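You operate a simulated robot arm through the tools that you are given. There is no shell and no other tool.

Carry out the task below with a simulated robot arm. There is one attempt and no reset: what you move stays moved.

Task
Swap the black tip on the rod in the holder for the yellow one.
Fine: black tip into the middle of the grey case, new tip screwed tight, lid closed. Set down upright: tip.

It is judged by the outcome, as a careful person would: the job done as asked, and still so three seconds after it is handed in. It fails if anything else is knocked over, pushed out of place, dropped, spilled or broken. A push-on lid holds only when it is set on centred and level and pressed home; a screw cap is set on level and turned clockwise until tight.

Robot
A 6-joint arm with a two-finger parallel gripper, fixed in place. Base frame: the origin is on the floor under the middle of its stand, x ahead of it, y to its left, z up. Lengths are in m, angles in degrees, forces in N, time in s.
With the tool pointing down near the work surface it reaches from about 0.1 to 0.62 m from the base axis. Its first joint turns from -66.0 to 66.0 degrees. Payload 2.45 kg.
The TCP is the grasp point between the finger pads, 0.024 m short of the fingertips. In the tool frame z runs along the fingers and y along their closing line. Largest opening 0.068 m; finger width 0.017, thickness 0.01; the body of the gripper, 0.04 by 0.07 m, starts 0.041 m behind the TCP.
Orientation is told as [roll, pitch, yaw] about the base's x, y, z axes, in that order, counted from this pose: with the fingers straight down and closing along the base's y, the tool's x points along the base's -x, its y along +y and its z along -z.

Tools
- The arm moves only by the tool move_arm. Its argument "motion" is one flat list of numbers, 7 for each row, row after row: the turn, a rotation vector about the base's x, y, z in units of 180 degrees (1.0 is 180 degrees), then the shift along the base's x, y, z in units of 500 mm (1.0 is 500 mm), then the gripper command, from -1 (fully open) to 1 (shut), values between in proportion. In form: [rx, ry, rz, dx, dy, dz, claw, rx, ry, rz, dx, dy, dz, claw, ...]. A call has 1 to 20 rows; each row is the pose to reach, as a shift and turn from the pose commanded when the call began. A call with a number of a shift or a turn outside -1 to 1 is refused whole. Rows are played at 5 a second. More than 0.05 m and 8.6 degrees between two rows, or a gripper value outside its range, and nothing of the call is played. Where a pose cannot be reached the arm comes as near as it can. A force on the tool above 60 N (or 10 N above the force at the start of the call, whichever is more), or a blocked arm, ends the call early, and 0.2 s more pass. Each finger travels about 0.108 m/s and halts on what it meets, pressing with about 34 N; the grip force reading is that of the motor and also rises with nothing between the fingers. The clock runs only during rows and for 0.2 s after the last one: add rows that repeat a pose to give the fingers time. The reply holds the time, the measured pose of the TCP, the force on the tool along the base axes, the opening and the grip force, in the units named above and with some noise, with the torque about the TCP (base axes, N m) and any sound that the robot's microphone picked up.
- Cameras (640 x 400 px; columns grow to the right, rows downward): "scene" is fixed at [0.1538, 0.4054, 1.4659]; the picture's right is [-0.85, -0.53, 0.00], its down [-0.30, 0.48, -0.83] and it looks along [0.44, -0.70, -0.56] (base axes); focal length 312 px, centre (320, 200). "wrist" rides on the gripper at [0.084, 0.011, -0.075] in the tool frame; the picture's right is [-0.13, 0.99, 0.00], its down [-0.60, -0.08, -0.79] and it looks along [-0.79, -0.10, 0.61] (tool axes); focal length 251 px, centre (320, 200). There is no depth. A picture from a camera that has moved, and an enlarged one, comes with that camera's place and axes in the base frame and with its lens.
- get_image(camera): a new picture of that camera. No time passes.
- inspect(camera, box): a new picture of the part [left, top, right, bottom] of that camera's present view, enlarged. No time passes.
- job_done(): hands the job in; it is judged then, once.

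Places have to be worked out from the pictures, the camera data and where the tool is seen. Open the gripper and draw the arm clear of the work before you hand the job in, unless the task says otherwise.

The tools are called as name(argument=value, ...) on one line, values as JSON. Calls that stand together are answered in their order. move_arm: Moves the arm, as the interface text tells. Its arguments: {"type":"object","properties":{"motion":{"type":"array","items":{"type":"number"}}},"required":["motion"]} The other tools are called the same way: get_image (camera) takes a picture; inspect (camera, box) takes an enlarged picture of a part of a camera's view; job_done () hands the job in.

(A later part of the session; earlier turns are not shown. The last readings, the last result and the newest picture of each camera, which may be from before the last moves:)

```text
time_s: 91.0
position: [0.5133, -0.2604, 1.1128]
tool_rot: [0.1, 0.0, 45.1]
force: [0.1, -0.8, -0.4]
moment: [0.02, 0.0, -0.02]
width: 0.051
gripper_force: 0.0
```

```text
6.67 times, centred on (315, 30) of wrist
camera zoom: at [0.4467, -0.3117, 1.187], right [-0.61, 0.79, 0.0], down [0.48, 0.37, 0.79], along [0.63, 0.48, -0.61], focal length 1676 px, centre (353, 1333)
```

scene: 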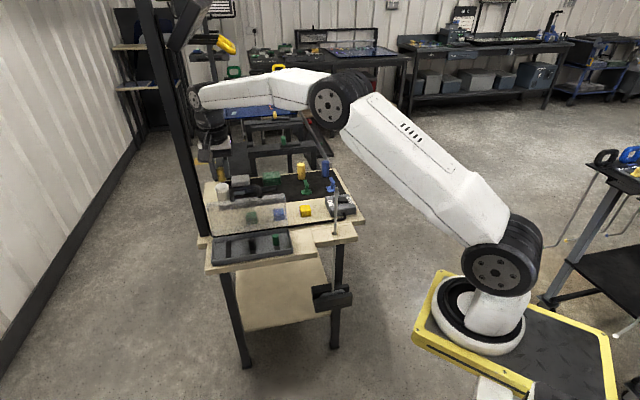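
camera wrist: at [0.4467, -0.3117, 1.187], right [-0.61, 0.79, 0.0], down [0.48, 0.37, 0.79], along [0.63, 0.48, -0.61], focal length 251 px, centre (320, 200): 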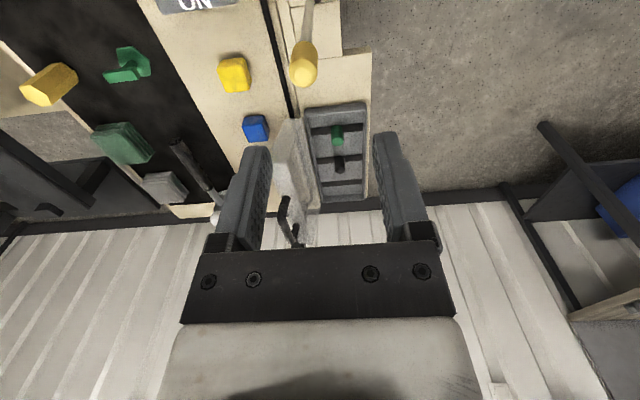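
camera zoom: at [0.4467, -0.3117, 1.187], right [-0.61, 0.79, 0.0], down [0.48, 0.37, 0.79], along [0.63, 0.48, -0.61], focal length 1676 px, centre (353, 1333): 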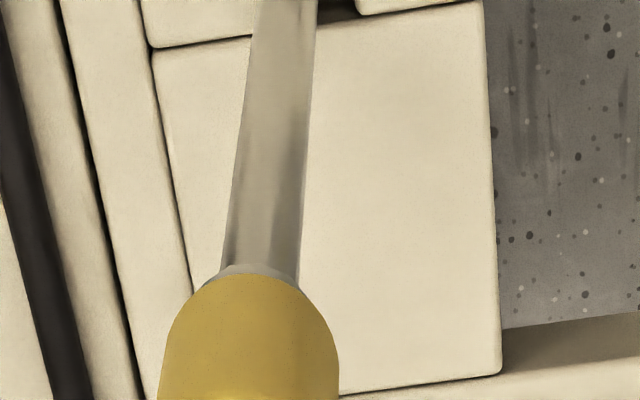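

The rod stands in a slotted black foot-clamp and a groove, so it can rock a few mm. To judge seating I compare with the very first picture using the identical crop.

inspect(camera="scene", box=[290, 150, 370, 200])

inspect(camera="scene", box=[300, 185, 380, 245])

```text
8.00 times, centred on (330, 175) of scene
camera zoom: at [0.1538, 0.4054, 1.4659], right [-0.85, -0.53, 0.0], down [-0.3, 0.48, -0.83], along [0.44, -0.7, -0.56], focal length 2499 px, centre (240, 400)
```

zoom: 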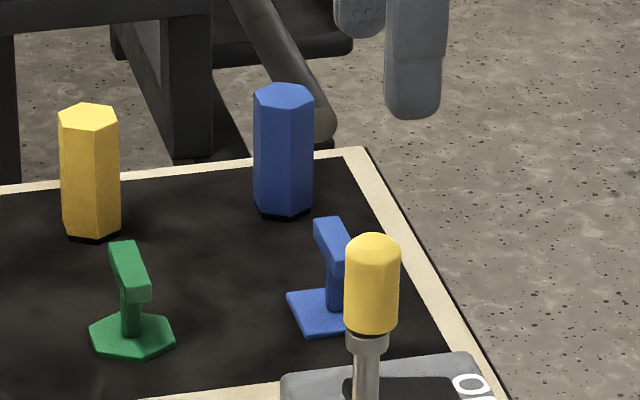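

```text
6.67 times, centred on (340, 215) of scene
camera zoom: at [0.1538, 0.4054, 1.4659], right [-0.85, -0.53, 0.0], down [-0.3, 0.48, -0.83], along [0.44, -0.7, -0.56], focal length 2082 px, centre (187, 100)
```

zoom: 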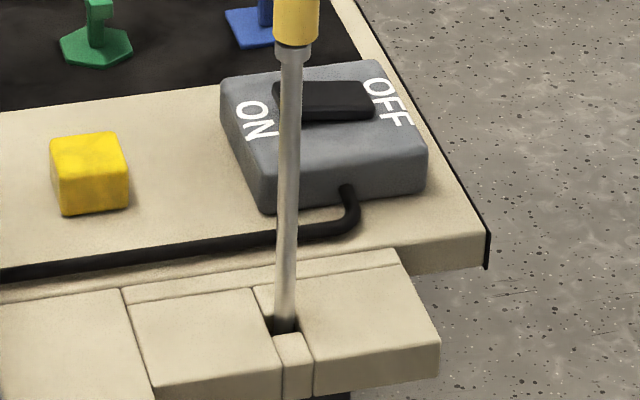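

Compared with the start, the rod's slot position is unchanged, the rod top leans ~3 mm back, and the tip sits maybe 1–2 mm proud of how the black one was. Since my grip was eccentric, I will re-grip centred and check tightness. First I move over the tip's true position (0.520,-0.2706) at yaw 57°.

move_arm(motion=[0, 0, 0.035, 0.0067, -0.0102, 0, -0.5, 0, 0, 0.069, 0.0134, -0.0204, 0, -0.5, 0, 0, 0.069, 0.0134, -0.0204, -0.04, -0.5, 0, 0, 0.069, 0.0134, -0.0204, -0.06, -0.5, 0, 0, 0.069, 0.0134, -0.0204, -0.06, -0.5])

inspect(camera="wrist", box=[250, 20, 390, 180])

inspect(camera="scene", box=[310, 150, 360, 200])

```text
time_s: 92.2
position: [0.5202, -0.2701, 1.0814]
tool_rot: [-0.1, 0.0, 57.3]
force: [-0.2, -0.4, 0.5]
moment: [-0.02, 0.05, 0.0]
width: 0.051
gripper_force: 0.0
```

```text
2.50 times, centred on (320, 100) of wrist
camera zoom: at [0.4653, -0.3347, 1.1567], right [-0.77, 0.64, 0.0], down [0.39, 0.47, 0.79], along [0.51, 0.61, -0.61], focal length 629 px, centre (320, 450)
```

zoom: 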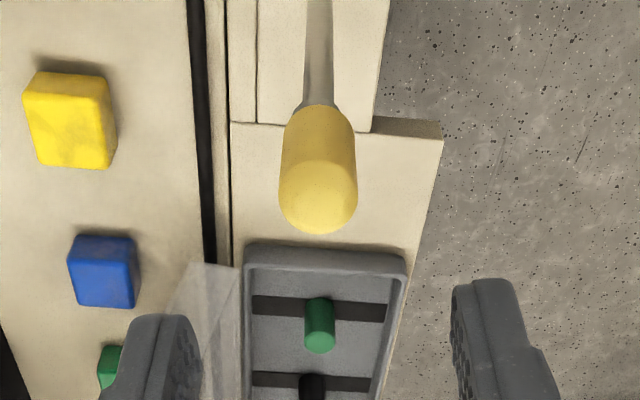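

```text
8.00 times, centred on (335, 175) of scene
camera zoom: at [0.1538, 0.4054, 1.4659], right [-0.85, -0.53, 0.0], down [-0.3, 0.48, -0.83], along [0.44, -0.7, -0.56], focal length 2499 px, centre (200, 400)
```

zoom: 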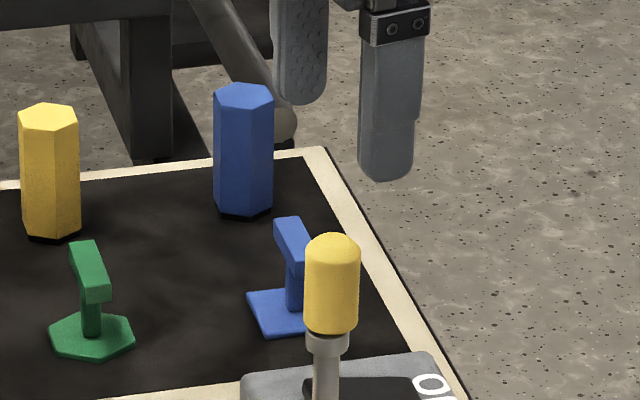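

The tip is centred within ~1 mm. I lower around it and close.

move_arm(motion=[0, 0, 0, 0.0016, -0.0012, -0.04, -0.4, 0, 0, 0, 0.0016, -0.0012, -0.09, -0.2, 0, 0, 0, 0.0016, -0.0012, -0.125, 0, 0, 0, 0, 0.0016, -0.0012, -0.1378, 0, 0, 0, 0, 0.0016, -0.0012, -0.1378, 0])

inspect(camera="wrist", box=[250, 60, 390, 220])

inspect(camera="scene", box=[320, 165, 350, 205])

```text
time_s: 93.4
position: [0.5194, -0.2709, 1.0123]
tool_rot: [-0.1, 0.1, 57.4]
force: [-0.2, 0.3, -0.3]
moment: [0.01, 0.01, -0.01]
width: 0.0339
gripper_force: 0.1
```

```text
2.50 times, centred on (320, 140) of wrist
camera zoom: at [0.4657, -0.3351, 1.088], right [-0.77, 0.64, 0.0], down [0.39, 0.47, 0.79], along [0.51, 0.61, -0.61], focal length 629 px, centre (320, 350)
```

zoom: 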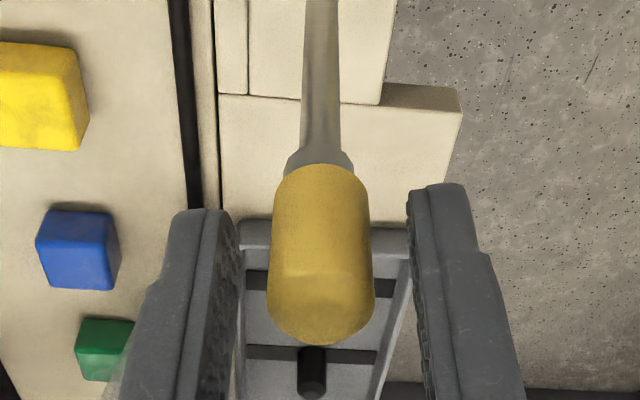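

```text
10.00 times, centred on (335, 185) of scene
camera zoom: at [0.1538, 0.4054, 1.4659], right [-0.85, -0.53, 0.0], down [-0.3, 0.48, -0.83], along [0.44, -0.7, -0.56], focal length 3123 px, centre (170, 350)
```

zoom: 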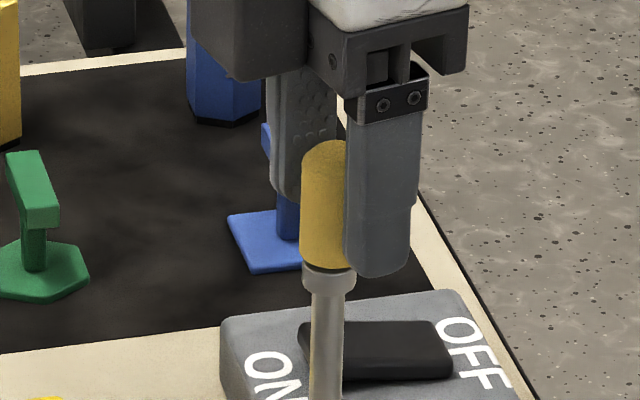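

From the scene view the tip is still ~3 mm off the pad centre along the finger width. I shift (+1.7, +2.7 mm) and close the fingers.

move_arm(motion=[0, 0, 0, 0.0034, 0.0054, 0, 0, 0, 0, 0, 0.0034, 0.0054, 0, 0, 0, 0, 0, 0.0034, 0.0054, 0, 0.5, 0, 0, 0, 0.0034, 0.0054, 0, 1, 0, 0, 0, 0.0034, 0.0054, 0, 1])

inspect(camera="scene", box=[320, 165, 350, 205])

inspect(camera="wrist", box=[250, 60, 390, 220])

```text
time_s: 94.6
position: [0.5211, -0.2681, 1.0123]
tool_rot: [0.0, -0.1, 57.3]
force: [0.8, -0.6, 0.4]
moment: [0.04, 0.04, -0.07]
width: 0.0234
gripper_force: 33.9
```

```text
10.00 times, centred on (335, 185) of scene
camera zoom: at [0.1538, 0.4054, 1.4659], right [-0.85, -0.53, 0.0], down [-0.3, 0.48, -0.83], along [0.44, -0.7, -0.56], focal length 3123 px, centre (170, 350)
```

zoom: 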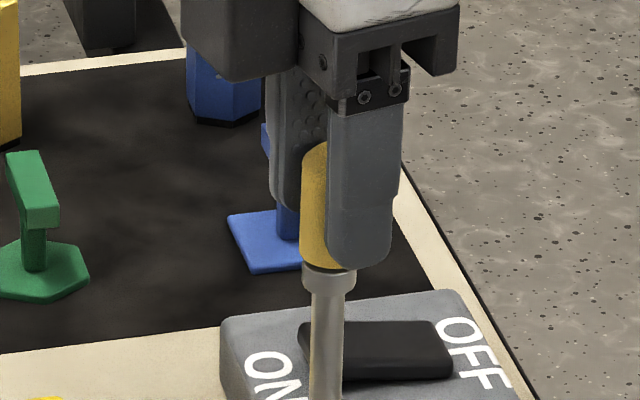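

```text
2.50 times, centred on (320, 140) of wrist
camera zoom: at [0.4673, -0.3326, 1.0886], right [-0.77, 0.64, 0.0], down [0.39, 0.47, 0.79], along [0.51, 0.61, -0.61], focal length 629 px, centre (320, 350)
```

zoom: 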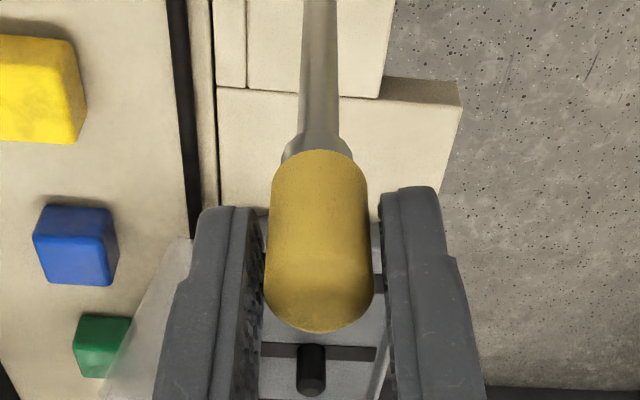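

The fingers stop at 23.4 mm: the tip isn't turning to align, i.e. it is held. I test tightness with a small clockwise turn and read the torque.

move_arm(motion=[0, 0, -0.02, 0, 0, 0, 1, 0, 0, -0.04, 0, 0, 0, 1, 0, 0, -0.055, 0, 0, 0, 1])

inspect(camera="scene", box=[320, 165, 350, 205])

```text
time_s: 95.4
position: [0.5215, -0.2674, 1.0143]
tool_rot: [0.0, 0.0, 47.4]
force: [-2.7, 0.9, 4.0]
moment: [-0.02, 0.03, 0.27]
width: 0.0232
gripper_force: 33.9
```

```text
10.00 times, centred on (335, 185) of scene
camera zoom: at [0.1537, 0.4055, 1.4659], right [-0.85, -0.53, 0.0], down [-0.3, 0.48, -0.83], along [0.44, -0.7, -0.56], focal length 3123 px, centre (170, 350)
```

zoom: 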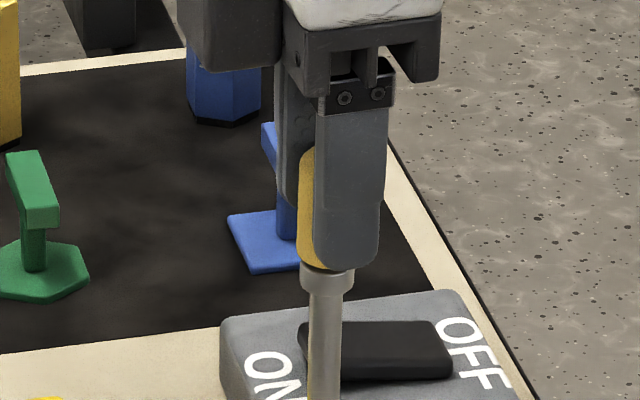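

A resisting torque of 0.27 N·m appears already. I turn a bit more to see whether it builds like a tight joint.

move_arm(motion=[0, 0, -0.03, 0, 0, 0, 1, 0, 0, -0.06, 0, 0, 0, 1, 0, 0, -0.09, 0, 0, 0, 1])

inspect(camera="scene", box=[320, 165, 350, 205])

inspect(camera="wrist", box=[250, 60, 390, 220])

```text
time_s: 96.2
position: [0.5216, -0.2682, 1.0138]
tool_rot: [0.1, 0.1, 31.1]
force: [-1.4, -0.4, 0.7]
moment: [-0.01, 0.09, 0.15]
width: 0.0236
gripper_force: 33.2
```

```text
10.00 times, centred on (335, 185) of scene
camera zoom: at [0.1538, 0.4055, 1.4659], right [-0.85, -0.53, 0.0], down [-0.3, 0.48, -0.83], along [0.44, -0.7, -0.56], focal length 3123 px, centre (170, 350)
```

zoom: 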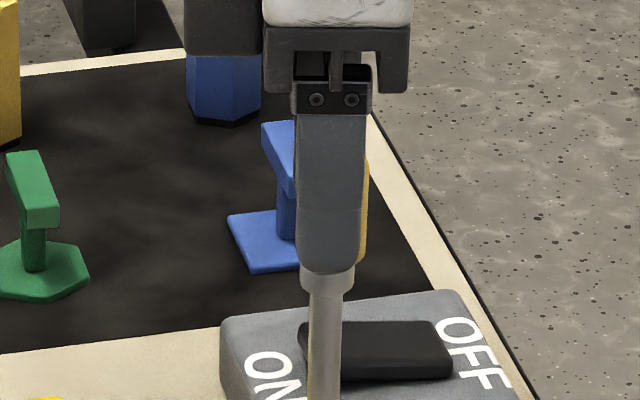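

```text
2.50 times, centred on (320, 140) of wrist
camera zoom: at [0.4455, -0.3022, 1.0877], right [-0.4, 0.92, 0.0], down [0.56, 0.24, 0.79], along [0.73, 0.32, -0.61], focal length 629 px, centre (320, 350)
```

zoom: 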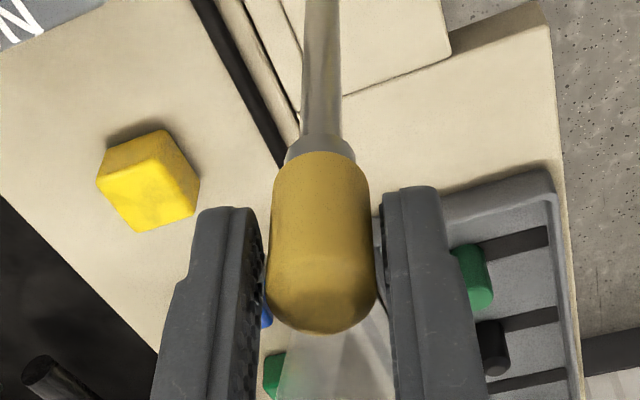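

The width stays ~23.5 mm at any angle, so the fingertips may be pinching the collar rather than the tip. I open, raise 6 mm and re-grip higher on the tip only.

move_arm(motion=[0, 0, 0, 0, 0, 0, 0.1, 0, 0, 0, 0, 0, 0, 0.1, 0, 0, 0, 0, 0, 0.012, 0.1, 0, 0, 0, 0, 0, 0.012, 0.5, 0, 0, 0, 0, 0, 0.012, 1, 0, 0, 0, 0, 0, 0.012, 1])

inspect(camera="scene", box=[320, 165, 350, 205])

inspect(camera="wrist", box=[250, 60, 390, 220])

```text
time_s: 97.6
position: [0.5217, -0.2671, 1.0202]
tool_rot: [0.0, 0.0, 31.3]
force: [0.8, -0.2, -3.3]
moment: [0.01, 0.03, 0.02]
width: 0.0219
gripper_force: 34.1
```

```text
10.00 times, centred on (335, 185) of scene
camera zoom: at [0.1539, 0.4054, 1.4659], right [-0.85, -0.53, 0.0], down [-0.3, 0.48, -0.83], along [0.44, -0.7, -0.56], focal length 3123 px, centre (170, 350)
```

zoom: 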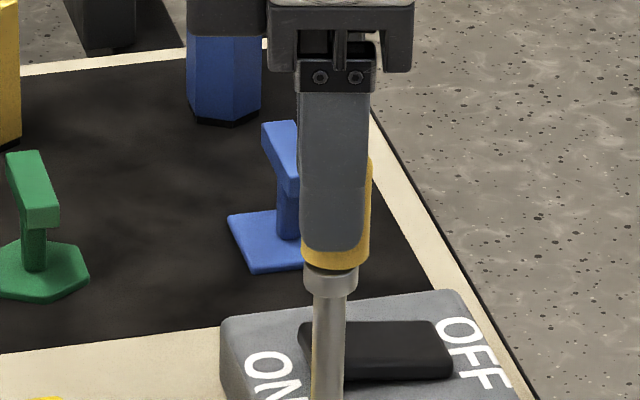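

```text
2.50 times, centred on (320, 140) of wrist
camera zoom: at [0.4448, -0.3025, 1.0942], right [-0.4, 0.91, 0.0], down [0.56, 0.25, 0.79], along [0.73, 0.32, -0.61], focal length 629 px, centre (320, 350)
```

zoom: 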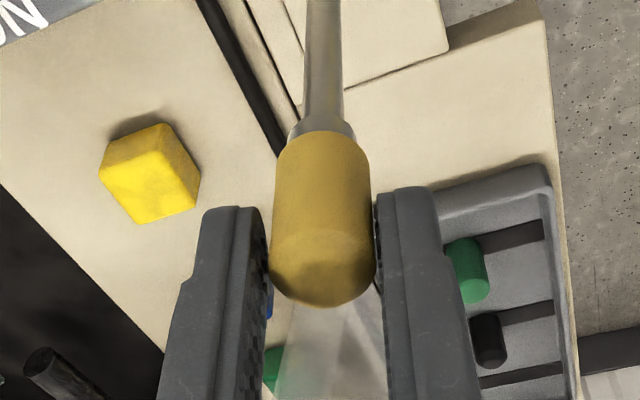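

Width is now 21.9 mm, gripping only the tip. I turn clockwise ~25° with this centred grip and watch torque and width.

move_arm(motion=[0, 0, -0.0456, 0, 0, 0, 1, 0, 0, -0.0911, 0, 0, 0, 1, 0, 0, -0.1367, 0, 0, 0, 1])

inspect(camera="scene", box=[320, 165, 350, 205])

inspect(camera="wrist", box=[250, 60, 390, 220])

```text
time_s: 98.4
position: [0.5226, -0.2676, 1.0199]
tool_rot: [0.1, 0.0, 6.5]
force: [0.3, 0.1, 0.4]
moment: [-0.03, 0.03, 0.03]
width: 0.0184
gripper_force: 34.1
```

```text
10.00 times, centred on (335, 185) of scene
camera zoom: at [0.1538, 0.4055, 1.4659], right [-0.85, -0.53, 0.0], down [-0.3, 0.48, -0.83], along [0.44, -0.7, -0.56], focal length 3123 px, centre (170, 350)
```

zoom: 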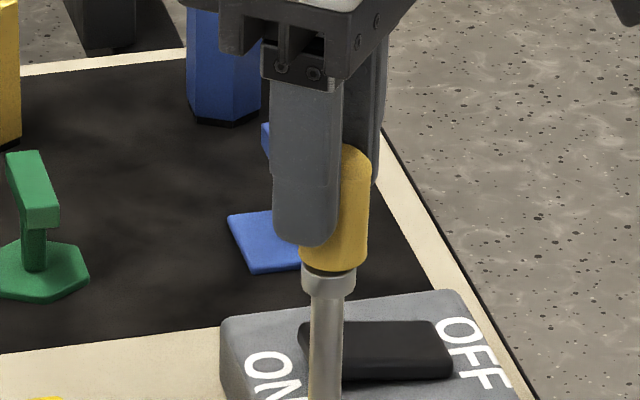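

```text
2.50 times, centred on (320, 140) of wrist
camera zoom: at [0.4382, -0.2662, 1.0943], right [0.02, 1.0, 0.0], down [0.61, -0.01, 0.79], along [0.79, -0.01, -0.61], focal length 629 px, centre (320, 350)
```

zoom: 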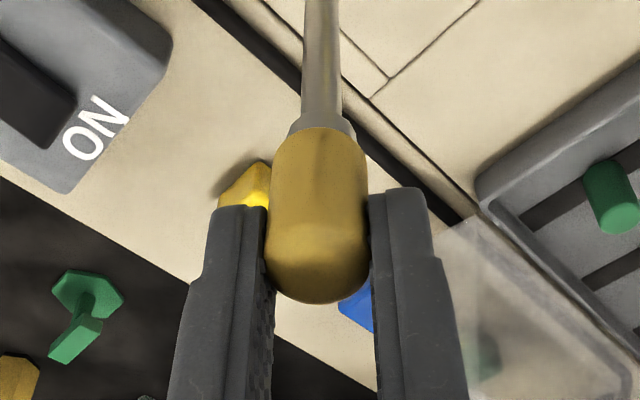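

At yaw 6.5° the grip is flush (18.4 mm) with no torque. I continue clockwise to see if it turns further or tightens.

move_arm(motion=[0, 0, -0.0456, 0, 0, -0.0002, 1, 0, 0, -0.0911, 0, 0, -0.0004, 1, 0, 0, -0.1367, 0, 0, -0.0006, 1, 0, 0, -0.1822, 0, 0, -0.0008, 1])

```text
time_s: 99.4
position: [0.5222, -0.2678, 1.0196]
tool_rot: [0.1, -0.1, -26.3]
force: [-1.2, -1.2, 8.2]
moment: [-0.05, 0.07, 0.66]
width: 0.0188
gripper_force: 33.9
```

At yaw −26° the torque rises to 0.66 N·m — the same stop angle as before, so the thread is at its tight end. I check the seating picture before releasing.

inspect(camera="scene", box=[326, 174, 346, 200])

inspect(camera="wrist", box=[250, 60, 390, 220])

```text
15.38 times, centred on (336, 187) of scene
camera zoom: at [0.1537, 0.4055, 1.4659], right [-0.85, -0.53, 0.0], down [-0.3, 0.48, -0.83], along [0.44, -0.7, -0.56], focal length 4805 px, centre (74, 400)
```

zoom: 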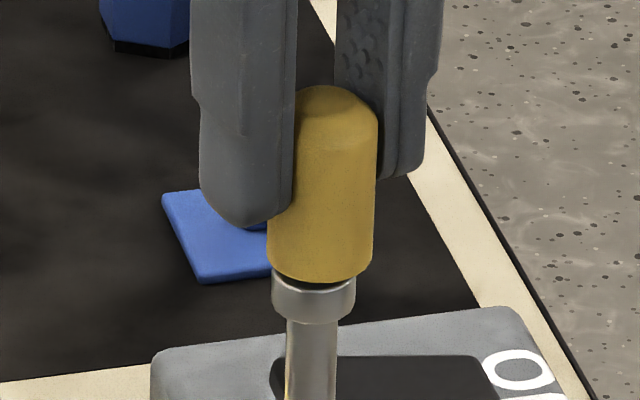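

```text
2.50 times, centred on (320, 140) of wrist
camera zoom: at [0.4526, -0.2206, 1.094], right [0.55, 0.83, 0.0], down [0.51, -0.34, 0.79], along [0.66, -0.44, -0.61], focal length 629 px, centre (320, 350)
```

zoom: 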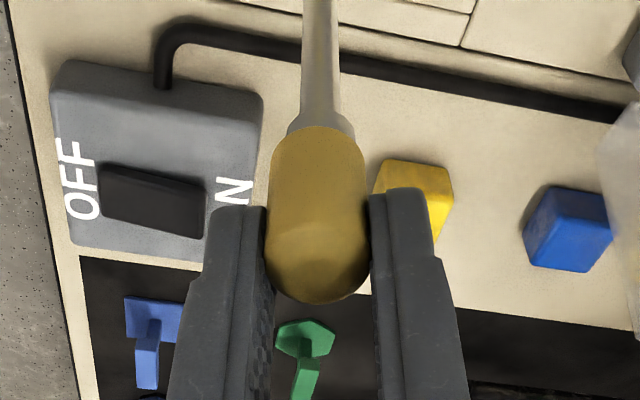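

The tip appears tight. I release it here (yaw −26°) and raise clear, leaving it untouched at its tightest position.

move_arm(motion=[0, 0, 0, 0, 0, 0, 0.2, 0, 0, 0, 0, 0, 0, -0.3, 0, 0, 0, 0, 0, 0, -0.3, 0, 0, 0, 0, 0, 0.04, -0.3, 0, 0, 0, 0, 0, 0.1, -0.3, 0, 0, 0, 0, 0, 0.16, -0.3, 0, 0, 0, 0, 0, 0.16, -0.3])

inspect(camera="scene", box=[326, 174, 346, 200])

inspect(camera="scene", box=[290, 150, 370, 200])

```text
time_s: 101.0
position: [0.5231, -0.2677, 1.1008]
tool_rot: [0.0, 0.0, -26.2]
force: [0.1, 0.1, 0.1]
moment: [-0.02, -0.01, 0.0]
width: 0.0442
gripper_force: 0.1
```

```text
15.38 times, centred on (336, 187) of scene
camera zoom: at [0.1538, 0.4054, 1.4659], right [-0.85, -0.53, 0.0], down [-0.3, 0.48, -0.83], along [0.44, -0.7, -0.56], focal length 4805 px, centre (74, 400)
```

zoom: 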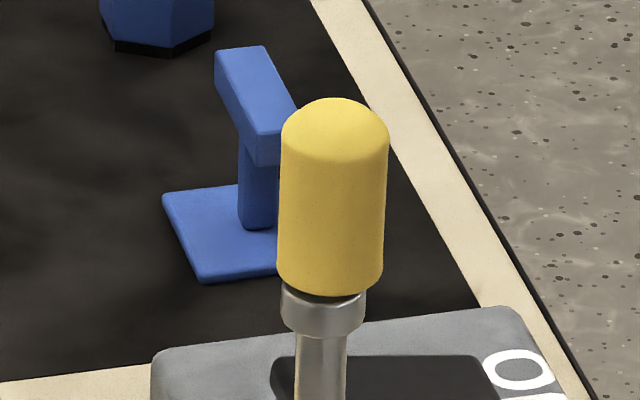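

```text
8.00 times, centred on (330, 175) of scene
camera zoom: at [0.1538, 0.4054, 1.4659], right [-0.85, -0.53, 0.0], down [-0.3, 0.48, -0.83], along [0.44, -0.7, -0.56], focal length 2499 px, centre (240, 400)
```

zoom: 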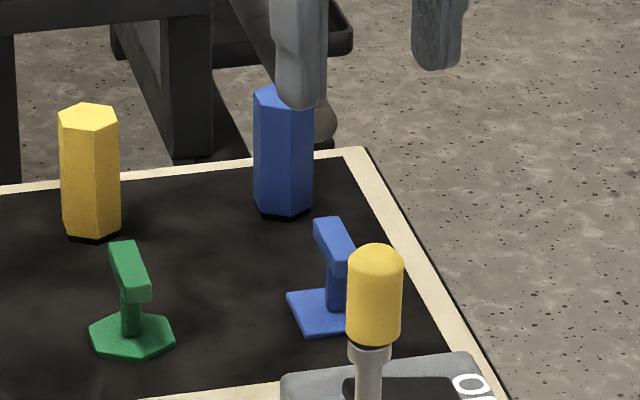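

The tip's top is back at exactly the height the black one had. To verify seating I take a low side view with the wrist camera: back off, tilt the tool 28° and look along the joint.

move_arm(motion=[0, 0, 0, -0.059, 0.0405, 0, -0.3, 0, 0, 0, -0.1182, 0.081, 0, -0.3, -0.017, -0.035, 0, -0.1182, 0.081, -0.05, -0.3, -0.034, -0.07, 0, -0.1182, 0.081, -0.1, -0.3, -0.0511, -0.1049, 0, -0.1182, 0.081, -0.15, -0.3, -0.0681, -0.1398, 0, -0.1182, 0.081, -0.1956, -0.3, -0.0681, -0.1398, 0, -0.1182, 0.081, -0.1956, -0.3])

get_image(camera="wrist")

inspect(camera="wrist", box=[270, 100, 370, 240])

```text
time_s: 102.6
position: [0.4654, -0.2257, 1.0069]
tool_rot: [0.9, -27.2, -26.1]
force: [0.1, -1.4, -0.4]
moment: [-0.03, 0.01, -0.01]
width: 0.0442
gripper_force: 0.1
out of reach, approached as far as the arm can: row 6, 7
```

```text
taken
camera wrist: at [0.3723, -0.169, 1.0348], right [0.53, 0.84, 0.07], down [0.12, -0.16, 0.98], along [0.84, -0.51, -0.18], focal length 251 px, centre (320, 200)
```

wrist: 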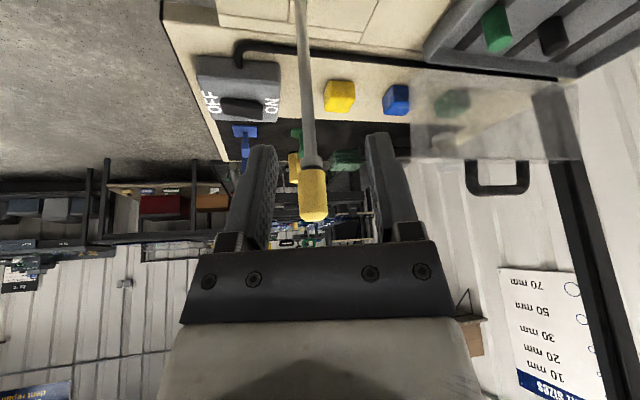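

```text
2.86 times, centred on (320, 170) of wrist
camera zoom: at [0.3723, -0.169, 1.0348], right [0.53, 0.84, 0.07], down [0.12, -0.16, 0.98], along [0.84, -0.51, -0.18], focal length 718 px, centre (320, 286)
```

zoom: 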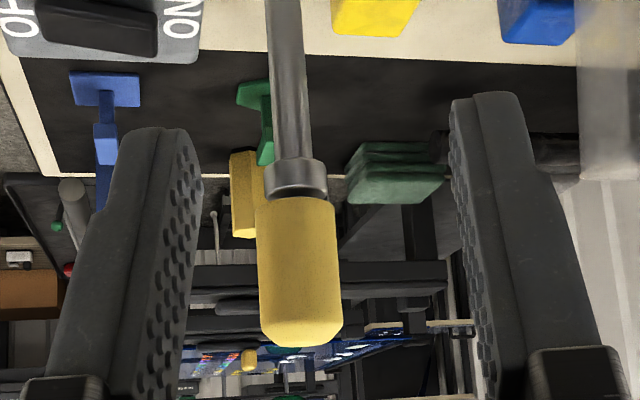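

inspect(camera="wrist", box=[292, 145, 332, 225])

```text
5.00 times, centred on (312, 185) of wrist
camera zoom: at [0.3723, -0.169, 1.0348], right [0.53, 0.84, 0.07], down [0.12, -0.16, 0.98], along [0.84, -0.51, -0.18], focal length 1257 px, centre (360, 275)
```

zoom: 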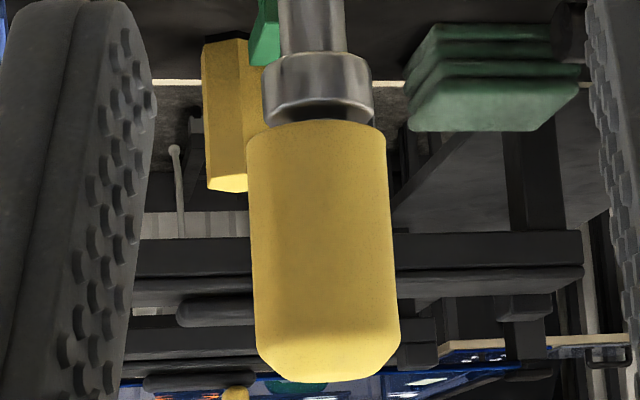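

The side view shows the tip sitting coaxially down on the collar with only a fine line between, at the same height the black tip had, and the torque stop was hit twice at the same angle — it is tight. I now back away, level the tool and go to close the lid.

move_arm(motion=[0, 0, 0, -0.03, 0.02, 0.04, -0.3, 0.0166, 0.0339, 0, -0.04, 0.02, 0.09, -0.3, 0.0333, 0.0679, 0, -0.04, 0.02, 0.14, -0.3, 0.0499, 0.1018, 0, -0.04, 0.02, 0.18, -0.3, 0.0665, 0.1357, 0, -0.04, 0.02, 0.2, -0.3, 0.0665, 0.1357, 0, -0.04, 0.02, 0.2, -0.3])

get_image(camera="scene")

```text
time_s: 104.0
position: [0.4454, -0.2157, 1.1061]
tool_rot: [0.0, -0.6, -26.2]
force: [0.1, -0.4, -0.4]
moment: [0.0, 0.0, -0.02]
width: 0.0441
gripper_force: 0.1
```

```text
taken
```

scene: 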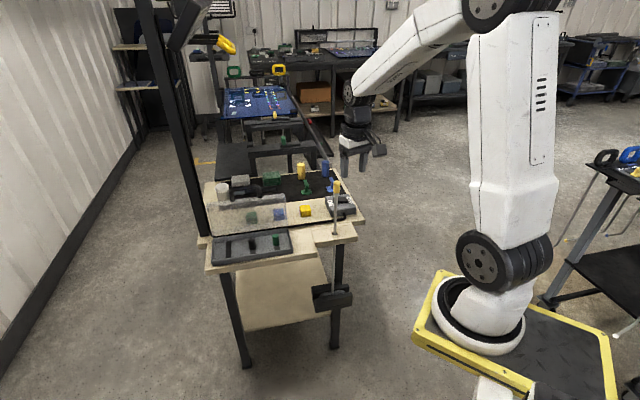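

All is in place. I travel back above the lid handle at yaw 45°, staying at moderate height to avoid over-stretching the arm.

move_arm(motion=[0, 0, 0.04396, 0.0566, 0.0257, 0, -0.2, 0, 0, 0.08791, 0.1132, 0.0514, 0, -0.2, 0, 0, 0.13187, 0.1697, 0.0771, -0.01, -0.2, 0, 0, 0.17582, 0.2263, 0.1028, -0.02, -0.2, 0, 0, 0.21978, 0.2829, 0.1286, -0.03, -0.2, 0, 0, 0.26373, 0.3395, 0.1543, -0.04, -0.2, 0, 0, 0.30769, 0.3961, 0.18, -0.05, -0.2, 0, 0, 0.35164, 0.4526, 0.2057, -0.06, -0.2, 0, 0, 0.3956, 0.5092, 0.2314, -0.072, -0.2, 0, 0, 0.3956, 0.5092, 0.2314, -0.072, -0.2])

get_image(camera="wrist")

inspect(camera="scene", box=[190, 150, 350, 265])

```text
time_s: 106.2
position: [0.7006, -0.1003, 1.0709]
tool_rot: [0.1, -0.7, 45.2]
force: [-1.7, 0.5, -0.3]
moment: [0.01, 0.02, 0.01]
width: 0.0408
gripper_force: 0.1
```

```text
taken
camera wrist: at [0.6331, -0.1528, 1.1444], right [-0.61, 0.79, 0.0], down [0.47, 0.36, 0.8], along [0.63, 0.49, -0.6], focal length 251 px, centre (320, 200)
```

wrist: 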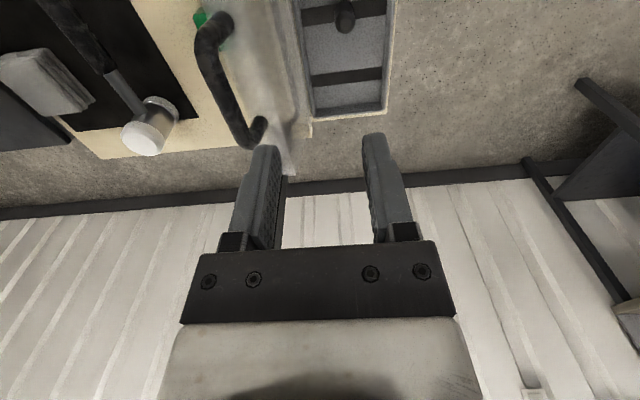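

```text
3.48 times, centred on (270, 208) of scene
camera zoom: at [0.1538, 0.4055, 1.4659], right [-0.85, -0.53, 0.0], down [-0.3, 0.48, -0.83], along [0.44, -0.7, -0.56], focal length 1086 px, centre (494, 174)
```

zoom: 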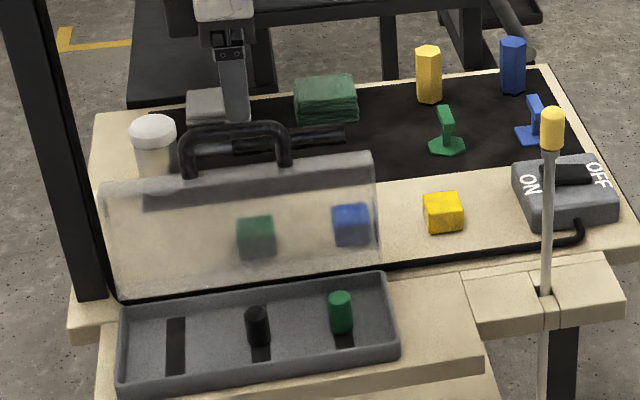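

move_arm(motion=[-0.001, 0.001, 0, 0.0688, -0.0394, -0.0418, -0.2, -0.002, 0.002, 0, 0.0988, -0.0634, -0.0818, -0.2, -0.00275, 0.00275, 0, 0.1138, -0.0784, -0.1018, -0.2, -0.00275, 0.00275, 0, 0.1138, -0.0784, -0.1018, -0.2])

get_image(camera="wrist")

inspect(camera="scene", box=[200, 165, 300, 235])

```text
time_s: 107.2
position: [0.7558, -0.1398, 1.0196]
tool_rot: [0.1, -0.1, 45.1]
force: [-0.4, -1.1, -0.3]
moment: [0.01, -0.01, -0.03]
width: 0.0409
gripper_force: 0.1
```

```text
taken
camera wrist: at [0.6893, -0.1916, 1.0939], right [-0.61, 0.79, 0.0], down [0.48, 0.37, 0.79], along [0.63, 0.49, -0.61], focal length 251 px, centre (320, 200)
```

wrist: 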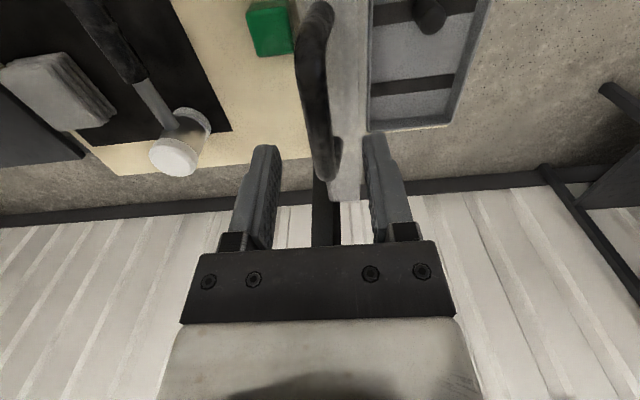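

```text
5.71 times, centred on (250, 200) of scene
camera zoom: at [0.1538, 0.4054, 1.4659], right [-0.85, -0.53, 0.0], down [-0.3, 0.48, -0.83], along [0.44, -0.7, -0.56], focal length 1785 px, centre (720, 200)
```

zoom: 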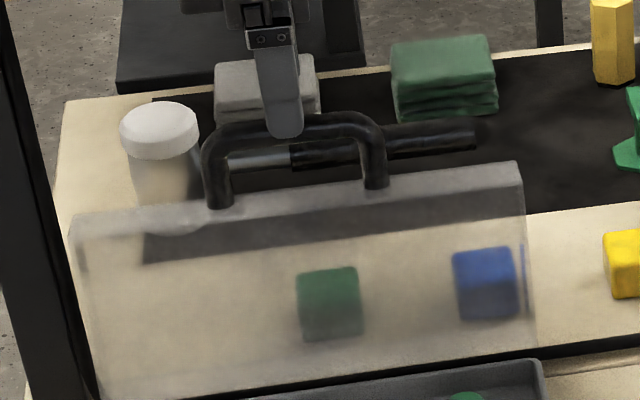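

The bar is directly between the fingers. I descend onto it and close.

move_arm(motion=[0, 0, 0, 0, 0, -0.03, -0.2, 0, 0, 0, 0, 0, -0.06, -0.2, 0, 0, 0, 0, 0, -0.0832, -0.2, 0, 0, 0, 0, 0, -0.0832, 0.4, 0, 0, 0, 0, 0, -0.0832, 1, 0, 0, 0, 0, 0, -0.0832, 1])

get_image(camera="wrist")

```text
time_s: 108.6
position: [0.7561, -0.14, 0.9775]
tool_rot: [0.1, 0.0, 45.1]
force: [-3.3, 1.8, -0.3]
moment: [0.07, -0.07, 0.04]
width: 0.0135
gripper_force: 33.5
```

```text
taken
camera wrist: at [0.6904, -0.1909, 1.0517], right [-0.61, 0.79, 0.0], down [0.48, 0.37, 0.79], along [0.63, 0.49, -0.61], focal length 251 px, centre (320, 200)
```

wrist: 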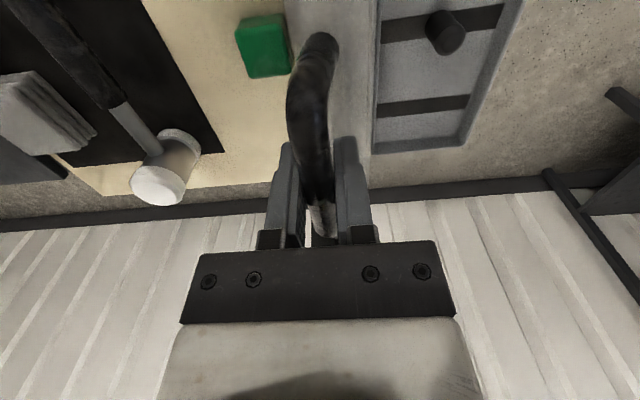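

Handle gripped. I swing the lid back along the measured hinge arc (hinge e2≈0.592, z≈0.849, r≈0.137), first to about 85°.

move_arm(motion=[0, 0, 0, -0.0126, 0.0126, 0.0072, 1, 0, 0, 0, -0.0259, 0.0259, 0.0112, 1, 0, 0, 0, -0.0426, 0.0426, 0.0144, 1, 0, 0, 0, -0.0594, 0.0594, 0.0154, 1, 0, 0, 0, -0.0762, 0.0762, 0.0144, 1, 0, 0, 0, -0.0762, 0.0762, 0.0144, 1])

```text
time_s: 110.0
position: [0.721, -0.1015, 0.9841]
tool_rot: [0.0, -0.1, 45.0]
force: [-2.4, -2.8, 1.8]
moment: [-0.09, -0.05, -0.1]
width: 0.0135
gripper_force: 33.3
```

Low forces; continuing the arc to 60°.

move_arm(motion=[0, 0, 0, -0.0167, 0.0167, -0.0032, 1, 0, 0, 0, -0.0332, 0.0332, -0.0084, 1, 0, 0, 0, -0.0494, 0.0494, -0.0154, 1, 0, 0, 0, -0.0649, 0.0649, -0.0246, 1, 0, 0, 0, -0.0798, 0.0798, -0.0356, 1, 0, 0, 0, -0.0798, 0.0798, -0.0356, 1])

```text
time_s: 111.4
position: [0.6792, -0.0605, 0.9662]
tool_rot: [0.2, 0.0, 44.9]
force: [-0.7, -5.0, -5.7]
moment: [0.1, -0.15, -0.26]
width: 0.0132
gripper_force: 33.5
```

move_arm(motion=[0, 0, 0, -0.0143, 0.0143, -0.0128, 1, 0, 0, 0, -0.0277, 0.0277, -0.0274, 1, 0, 0, 0, -0.0402, 0.0402, -0.0434, 1, 0, 0, 0, -0.0515, 0.0515, -0.061, 1, 0, 0, 0, -0.0618, 0.0618, -0.08, 1, 0, 0, 0, -0.0618, 0.0618, -0.08, 1])

inspect(camera="scene", box=[190, 180, 310, 270])

```text
time_s: 112.8
position: [0.6492, -0.0299, 0.9265]
tool_rot: [0.1, -0.1, 44.9]
force: [6.1, 0.1, -2.7]
moment: [0.15, -0.29, -0.36]
width: 0.0134
gripper_force: 33.8
```

```text
4.44 times, centred on (250, 225) of scene
camera zoom: at [0.154, 0.4055, 1.4659], right [-0.85, -0.53, 0.0], down [-0.3, 0.48, -0.83], along [0.44, -0.7, -0.56], focal length 1388 px, centre (631, 89)
```

zoom: 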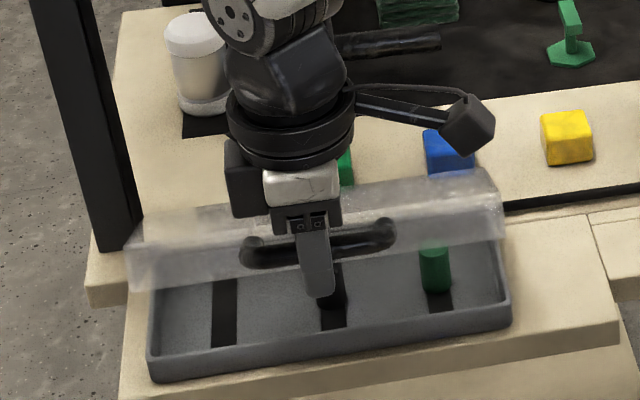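

The lid follows well and clears the tips. Continuing down to nearly closed.

move_arm(motion=[0, 0, 0, -0.0091, 0.0091, -0.02, 1, 0, 0, 0, -0.0168, 0.0168, -0.0412, 1, 0, 0, 0, -0.0233, 0.0233, -0.0632, 1, 0, 0, 0, -0.0283, 0.0283, -0.086, 1, 0, 0, 0, -0.0307, 0.0307, -0.1, 1, 0, 0, 0, -0.0307, 0.0307, -0.1, 1])

inspect(camera="scene", box=[190, 190, 310, 275])

```text
time_s: 114.2
position: [0.632, -0.0154, 0.8768]
tool_rot: [-0.1, -0.2, 45.0]
force: [9.1, -6.1, -2.2]
moment: [0.19, -0.35, -0.39]
width: 0.0135
gripper_force: 33.6
```

```text
4.71 times, centred on (250, 232) of scene
camera zoom: at [0.1541, 0.4053, 1.4659], right [-0.85, -0.53, 0.0], down [-0.3, 0.48, -0.83], along [0.44, -0.7, -0.56], focal length 1470 px, centre (649, 47)
```

zoom: 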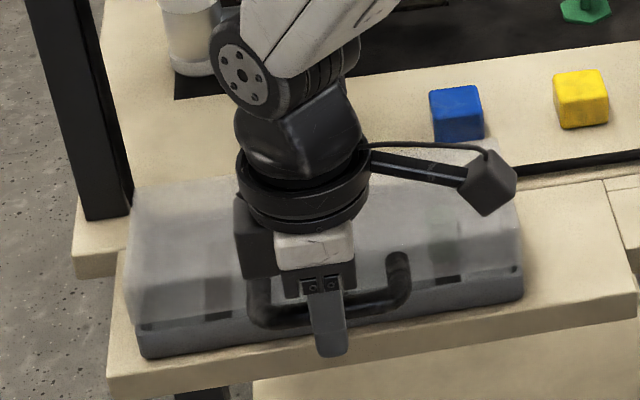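

Almost closed. I lower the last ~15 mm and press lightly.

move_arm(motion=[0, 0, 0, 0.0014, -0.0014, -0.01, 1, 0, 0, 0, 0.0014, -0.0014, -0.02, 1, 0, 0, 0, 0.001, -0.001, -0.028, 1, 0, 0, 0, 0.001, -0.001, -0.031, 1, 0, 0, 0, 0.001, -0.001, -0.031, 1])

inspect(camera="scene", box=[190, 190, 310, 275])

```text
time_s: 115.4
position: [0.6324, -0.0129, 0.8635]
tool_rot: [0.1, 0.0, 45.2]
force: [-17.9, 15.6, 26.7]
moment: [0.0, 0.08, -0.4]
width: 0.0136
gripper_force: 33.3
```

```text
4.71 times, centred on (250, 232) of scene
camera zoom: at [0.1528, 0.4059, 1.4659], right [-0.85, -0.53, 0.0], down [-0.29, 0.48, -0.83], along [0.44, -0.7, -0.56], focal length 1470 px, centre (649, 47)
```

zoom: 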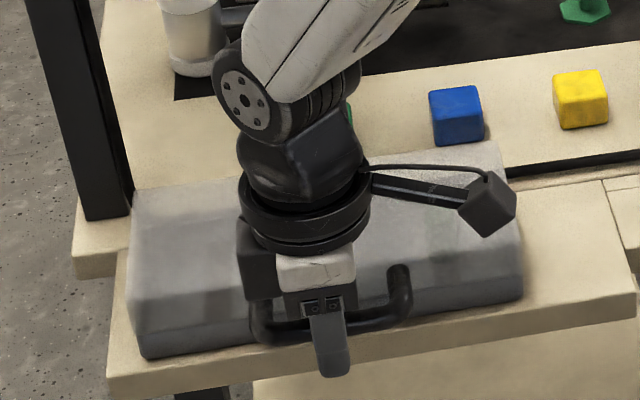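

The lid is fully down (pressing 27 N at the original closed height). I relieve the load, open the fingers to 27 mm as on approach, and lift off vertically.

move_arm(motion=[0, 0, 0, -0.002, 0.002, 0.001, 1, 0, 0, 0, -0.002, 0.002, 0.001, 0.6, 0, 0, 0, -0.002, 0.002, 0.001, 0.2, 0, 0, 0, -0.002, 0.002, 0.001, 0.2])

get_image(camera="wrist")

```text
time_s: 116.4
position: [0.6331, -0.0137, 0.8633]
tool_rot: [0.1, -0.2, 45.0]
force: [0.3, -0.6, 1.6]
moment: [0.0, -0.03, 0.0]
width: 0.0271
gripper_force: 0.1
```

```text
taken
camera wrist: at [0.5659, -0.0659, 0.9365], right [-0.61, 0.79, 0.0], down [0.48, 0.37, 0.79], along [0.63, 0.49, -0.61], focal length 251 px, centre (320, 200)
```

wrist: 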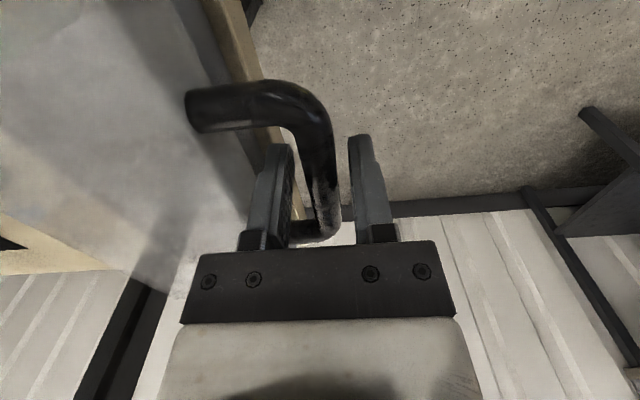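

The fingers are clear of the bar and lid. I lift straight up.

move_arm(motion=[0, 0, 0, 0, 0, 0.03, 0.2, 0, 0, 0, 0, 0, 0.08, 0.2, 0, 0, 0, 0, 0, 0.16, 0.2, 0, 0, 0, -0.02, 0.02, 0.25, 0, 0, 0, 0, -0.06, 0.06, 0.34, -0.5, 0, 0, 0, -0.06, 0.06, 0.34, -0.5])

inspect(camera="scene", box=[190, 190, 310, 275])

get_image(camera="wrist")

```text
refused: row 5 steps farther than a row can; nothing moved
```

```text
4.71 times, centred on (250, 232) of scene
camera zoom: at [0.1538, 0.4054, 1.4659], right [-0.85, -0.53, 0.0], down [-0.3, 0.48, -0.83], along [0.44, -0.7, -0.56], focal length 1470 px, centre (649, 47)
```

zoom: 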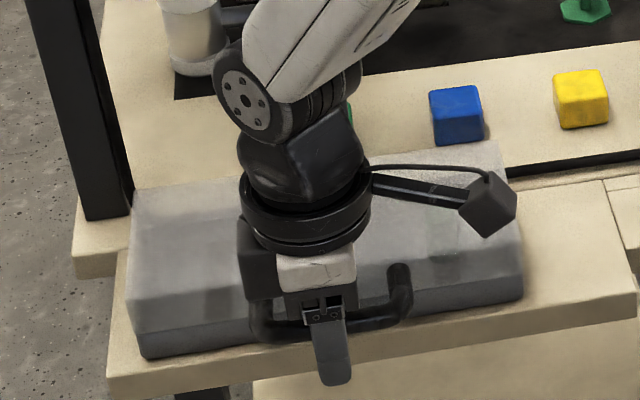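

```text
taken
camera wrist: at [0.5659, -0.0659, 0.9365], right [-0.61, 0.79, 0.0], down [0.48, 0.37, 0.79], along [0.63, 0.49, -0.61], focal length 251 px, centre (320, 200)
```

wrist: 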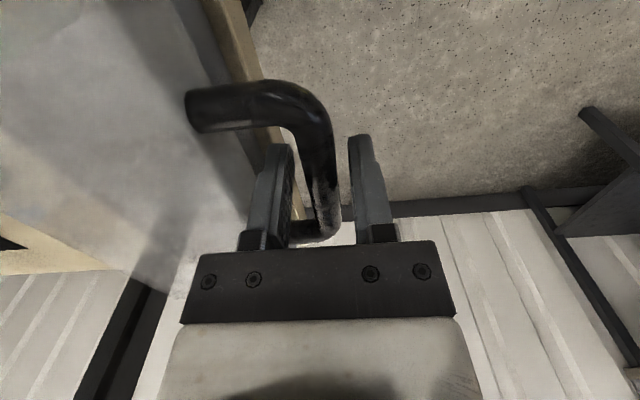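

One row was too long a step; nothing moved. I repeat with shorter steps.

move_arm(motion=[0, 0, 0, 0, 0, 0.03, 0.2, 0, 0, 0, 0, 0, 0.08, 0.2, 0, 0, 0, 0, 0, 0.15, 0.2, 0, 0, 0, -0.01, 0.01, 0.22, 0, 0, 0, 0, -0.04, 0.04, 0.28, -0.5, 0, 0, 0, -0.07, 0.07, 0.34, -0.5, 0, 0, 0, -0.07, 0.07, 0.34, -0.5])

inspect(camera="scene", box=[190, 190, 310, 275])

get_image(camera="wrist")

```text
time_s: 118.0
position: [0.5957, 0.0219, 1.0311]
tool_rot: [0.1, 0.0, 45.1]
force: [-0.6, 0.4, 0.1]
moment: [-0.03, -0.03, 0.0]
width: 0.0508
gripper_force: 0.0
```

```text
4.71 times, centred on (250, 232) of scene
camera zoom: at [0.1538, 0.4055, 1.4659], right [-0.85, -0.53, 0.0], down [-0.3, 0.48, -0.83], along [0.44, -0.7, -0.56], focal length 1470 px, centre (649, 47)
```

zoom: 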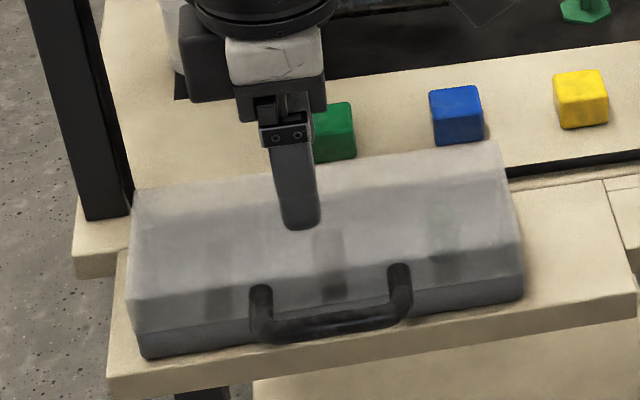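

```text
taken
camera wrist: at [0.5293, -0.0304, 1.1062], right [-0.61, 0.79, 0.0], down [0.48, 0.37, 0.79], along [0.63, 0.49, -0.61], focal length 251 px, centre (320, 200)
```

wrist: 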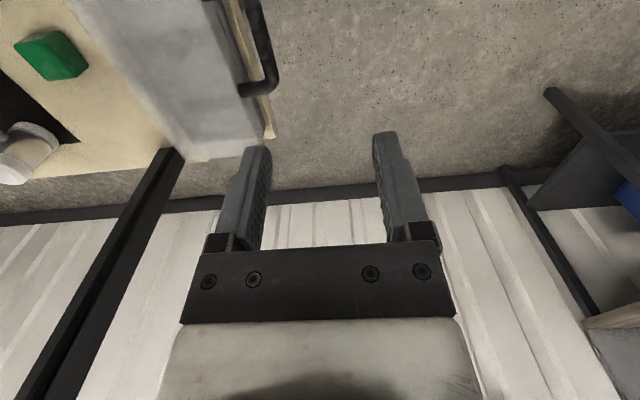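

The lid is closed and the case is where it was. Since the tip moved slightly further down during the second tightening, I want one more check of tightness: I return above the tip at yaw −26° (the angle where it was flush).

move_arm(motion=[0, 0, -0.0441, -0.0166, -0.0646, 0.02, -0.5, 0, 0, -0.0881, -0.0332, -0.1291, 0.05, -0.5, 0, 0, -0.1322, -0.0498, -0.1937, 0.08, -0.5, 0, 0, -0.1763, -0.0664, -0.2582, 0.11, -0.5, 0, 0, -0.2204, -0.083, -0.3228, 0.138, -0.5, 0, 0, -0.2644, -0.0996, -0.3873, 0.138, -0.5, 0, 0, -0.3085, -0.1162, -0.4519, 0.138, -0.5, 0, 0, -0.3526, -0.1328, -0.5164, 0.138, -0.5, 0, 0, -0.3967, -0.1494, -0.581, 0.138, -0.5, 0, 0, -0.3967, -0.1494, -0.581, 0.138, -0.5])

inspect(camera="wrist", box=[250, 0, 390, 160])

inspect(camera="scene", box=[290, 150, 370, 200])

```text
time_s: 120.2
position: [0.523, -0.2698, 1.1009]
tool_rot: [0.1, -0.1, -26.4]
force: [0.4, 0.4, 0.0]
moment: [0.0, 0.01, 0.02]
width: 0.051
gripper_force: 0.1
```

```text
2.50 times, centred on (320, 80) of wrist
camera zoom: at [0.4534, -0.222, 1.1746], right [0.56, 0.83, 0.0], down [0.5, -0.34, 0.79], along [0.66, -0.44, -0.61], focal length 629 px, centre (320, 500)
```

zoom: 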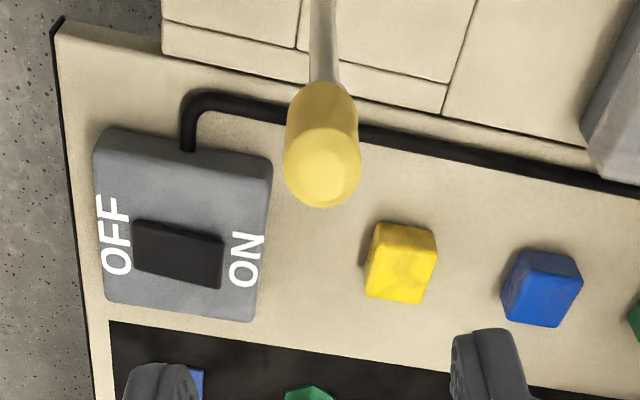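

```text
8.00 times, centred on (330, 175) of scene
camera zoom: at [0.1539, 0.4054, 1.4659], right [-0.85, -0.53, 0.0], down [-0.3, 0.48, -0.83], along [0.44, -0.7, -0.56], focal length 2499 px, centre (240, 400)
```

zoom: 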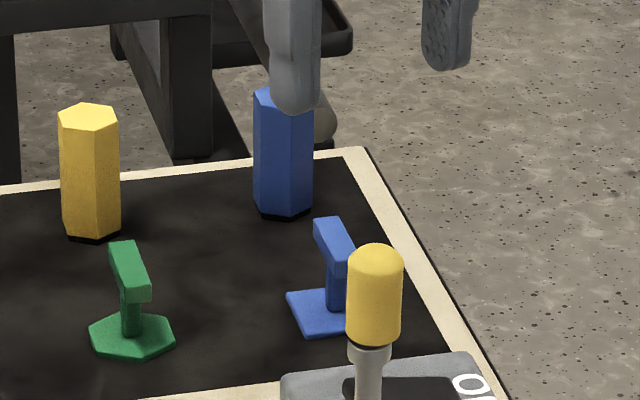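

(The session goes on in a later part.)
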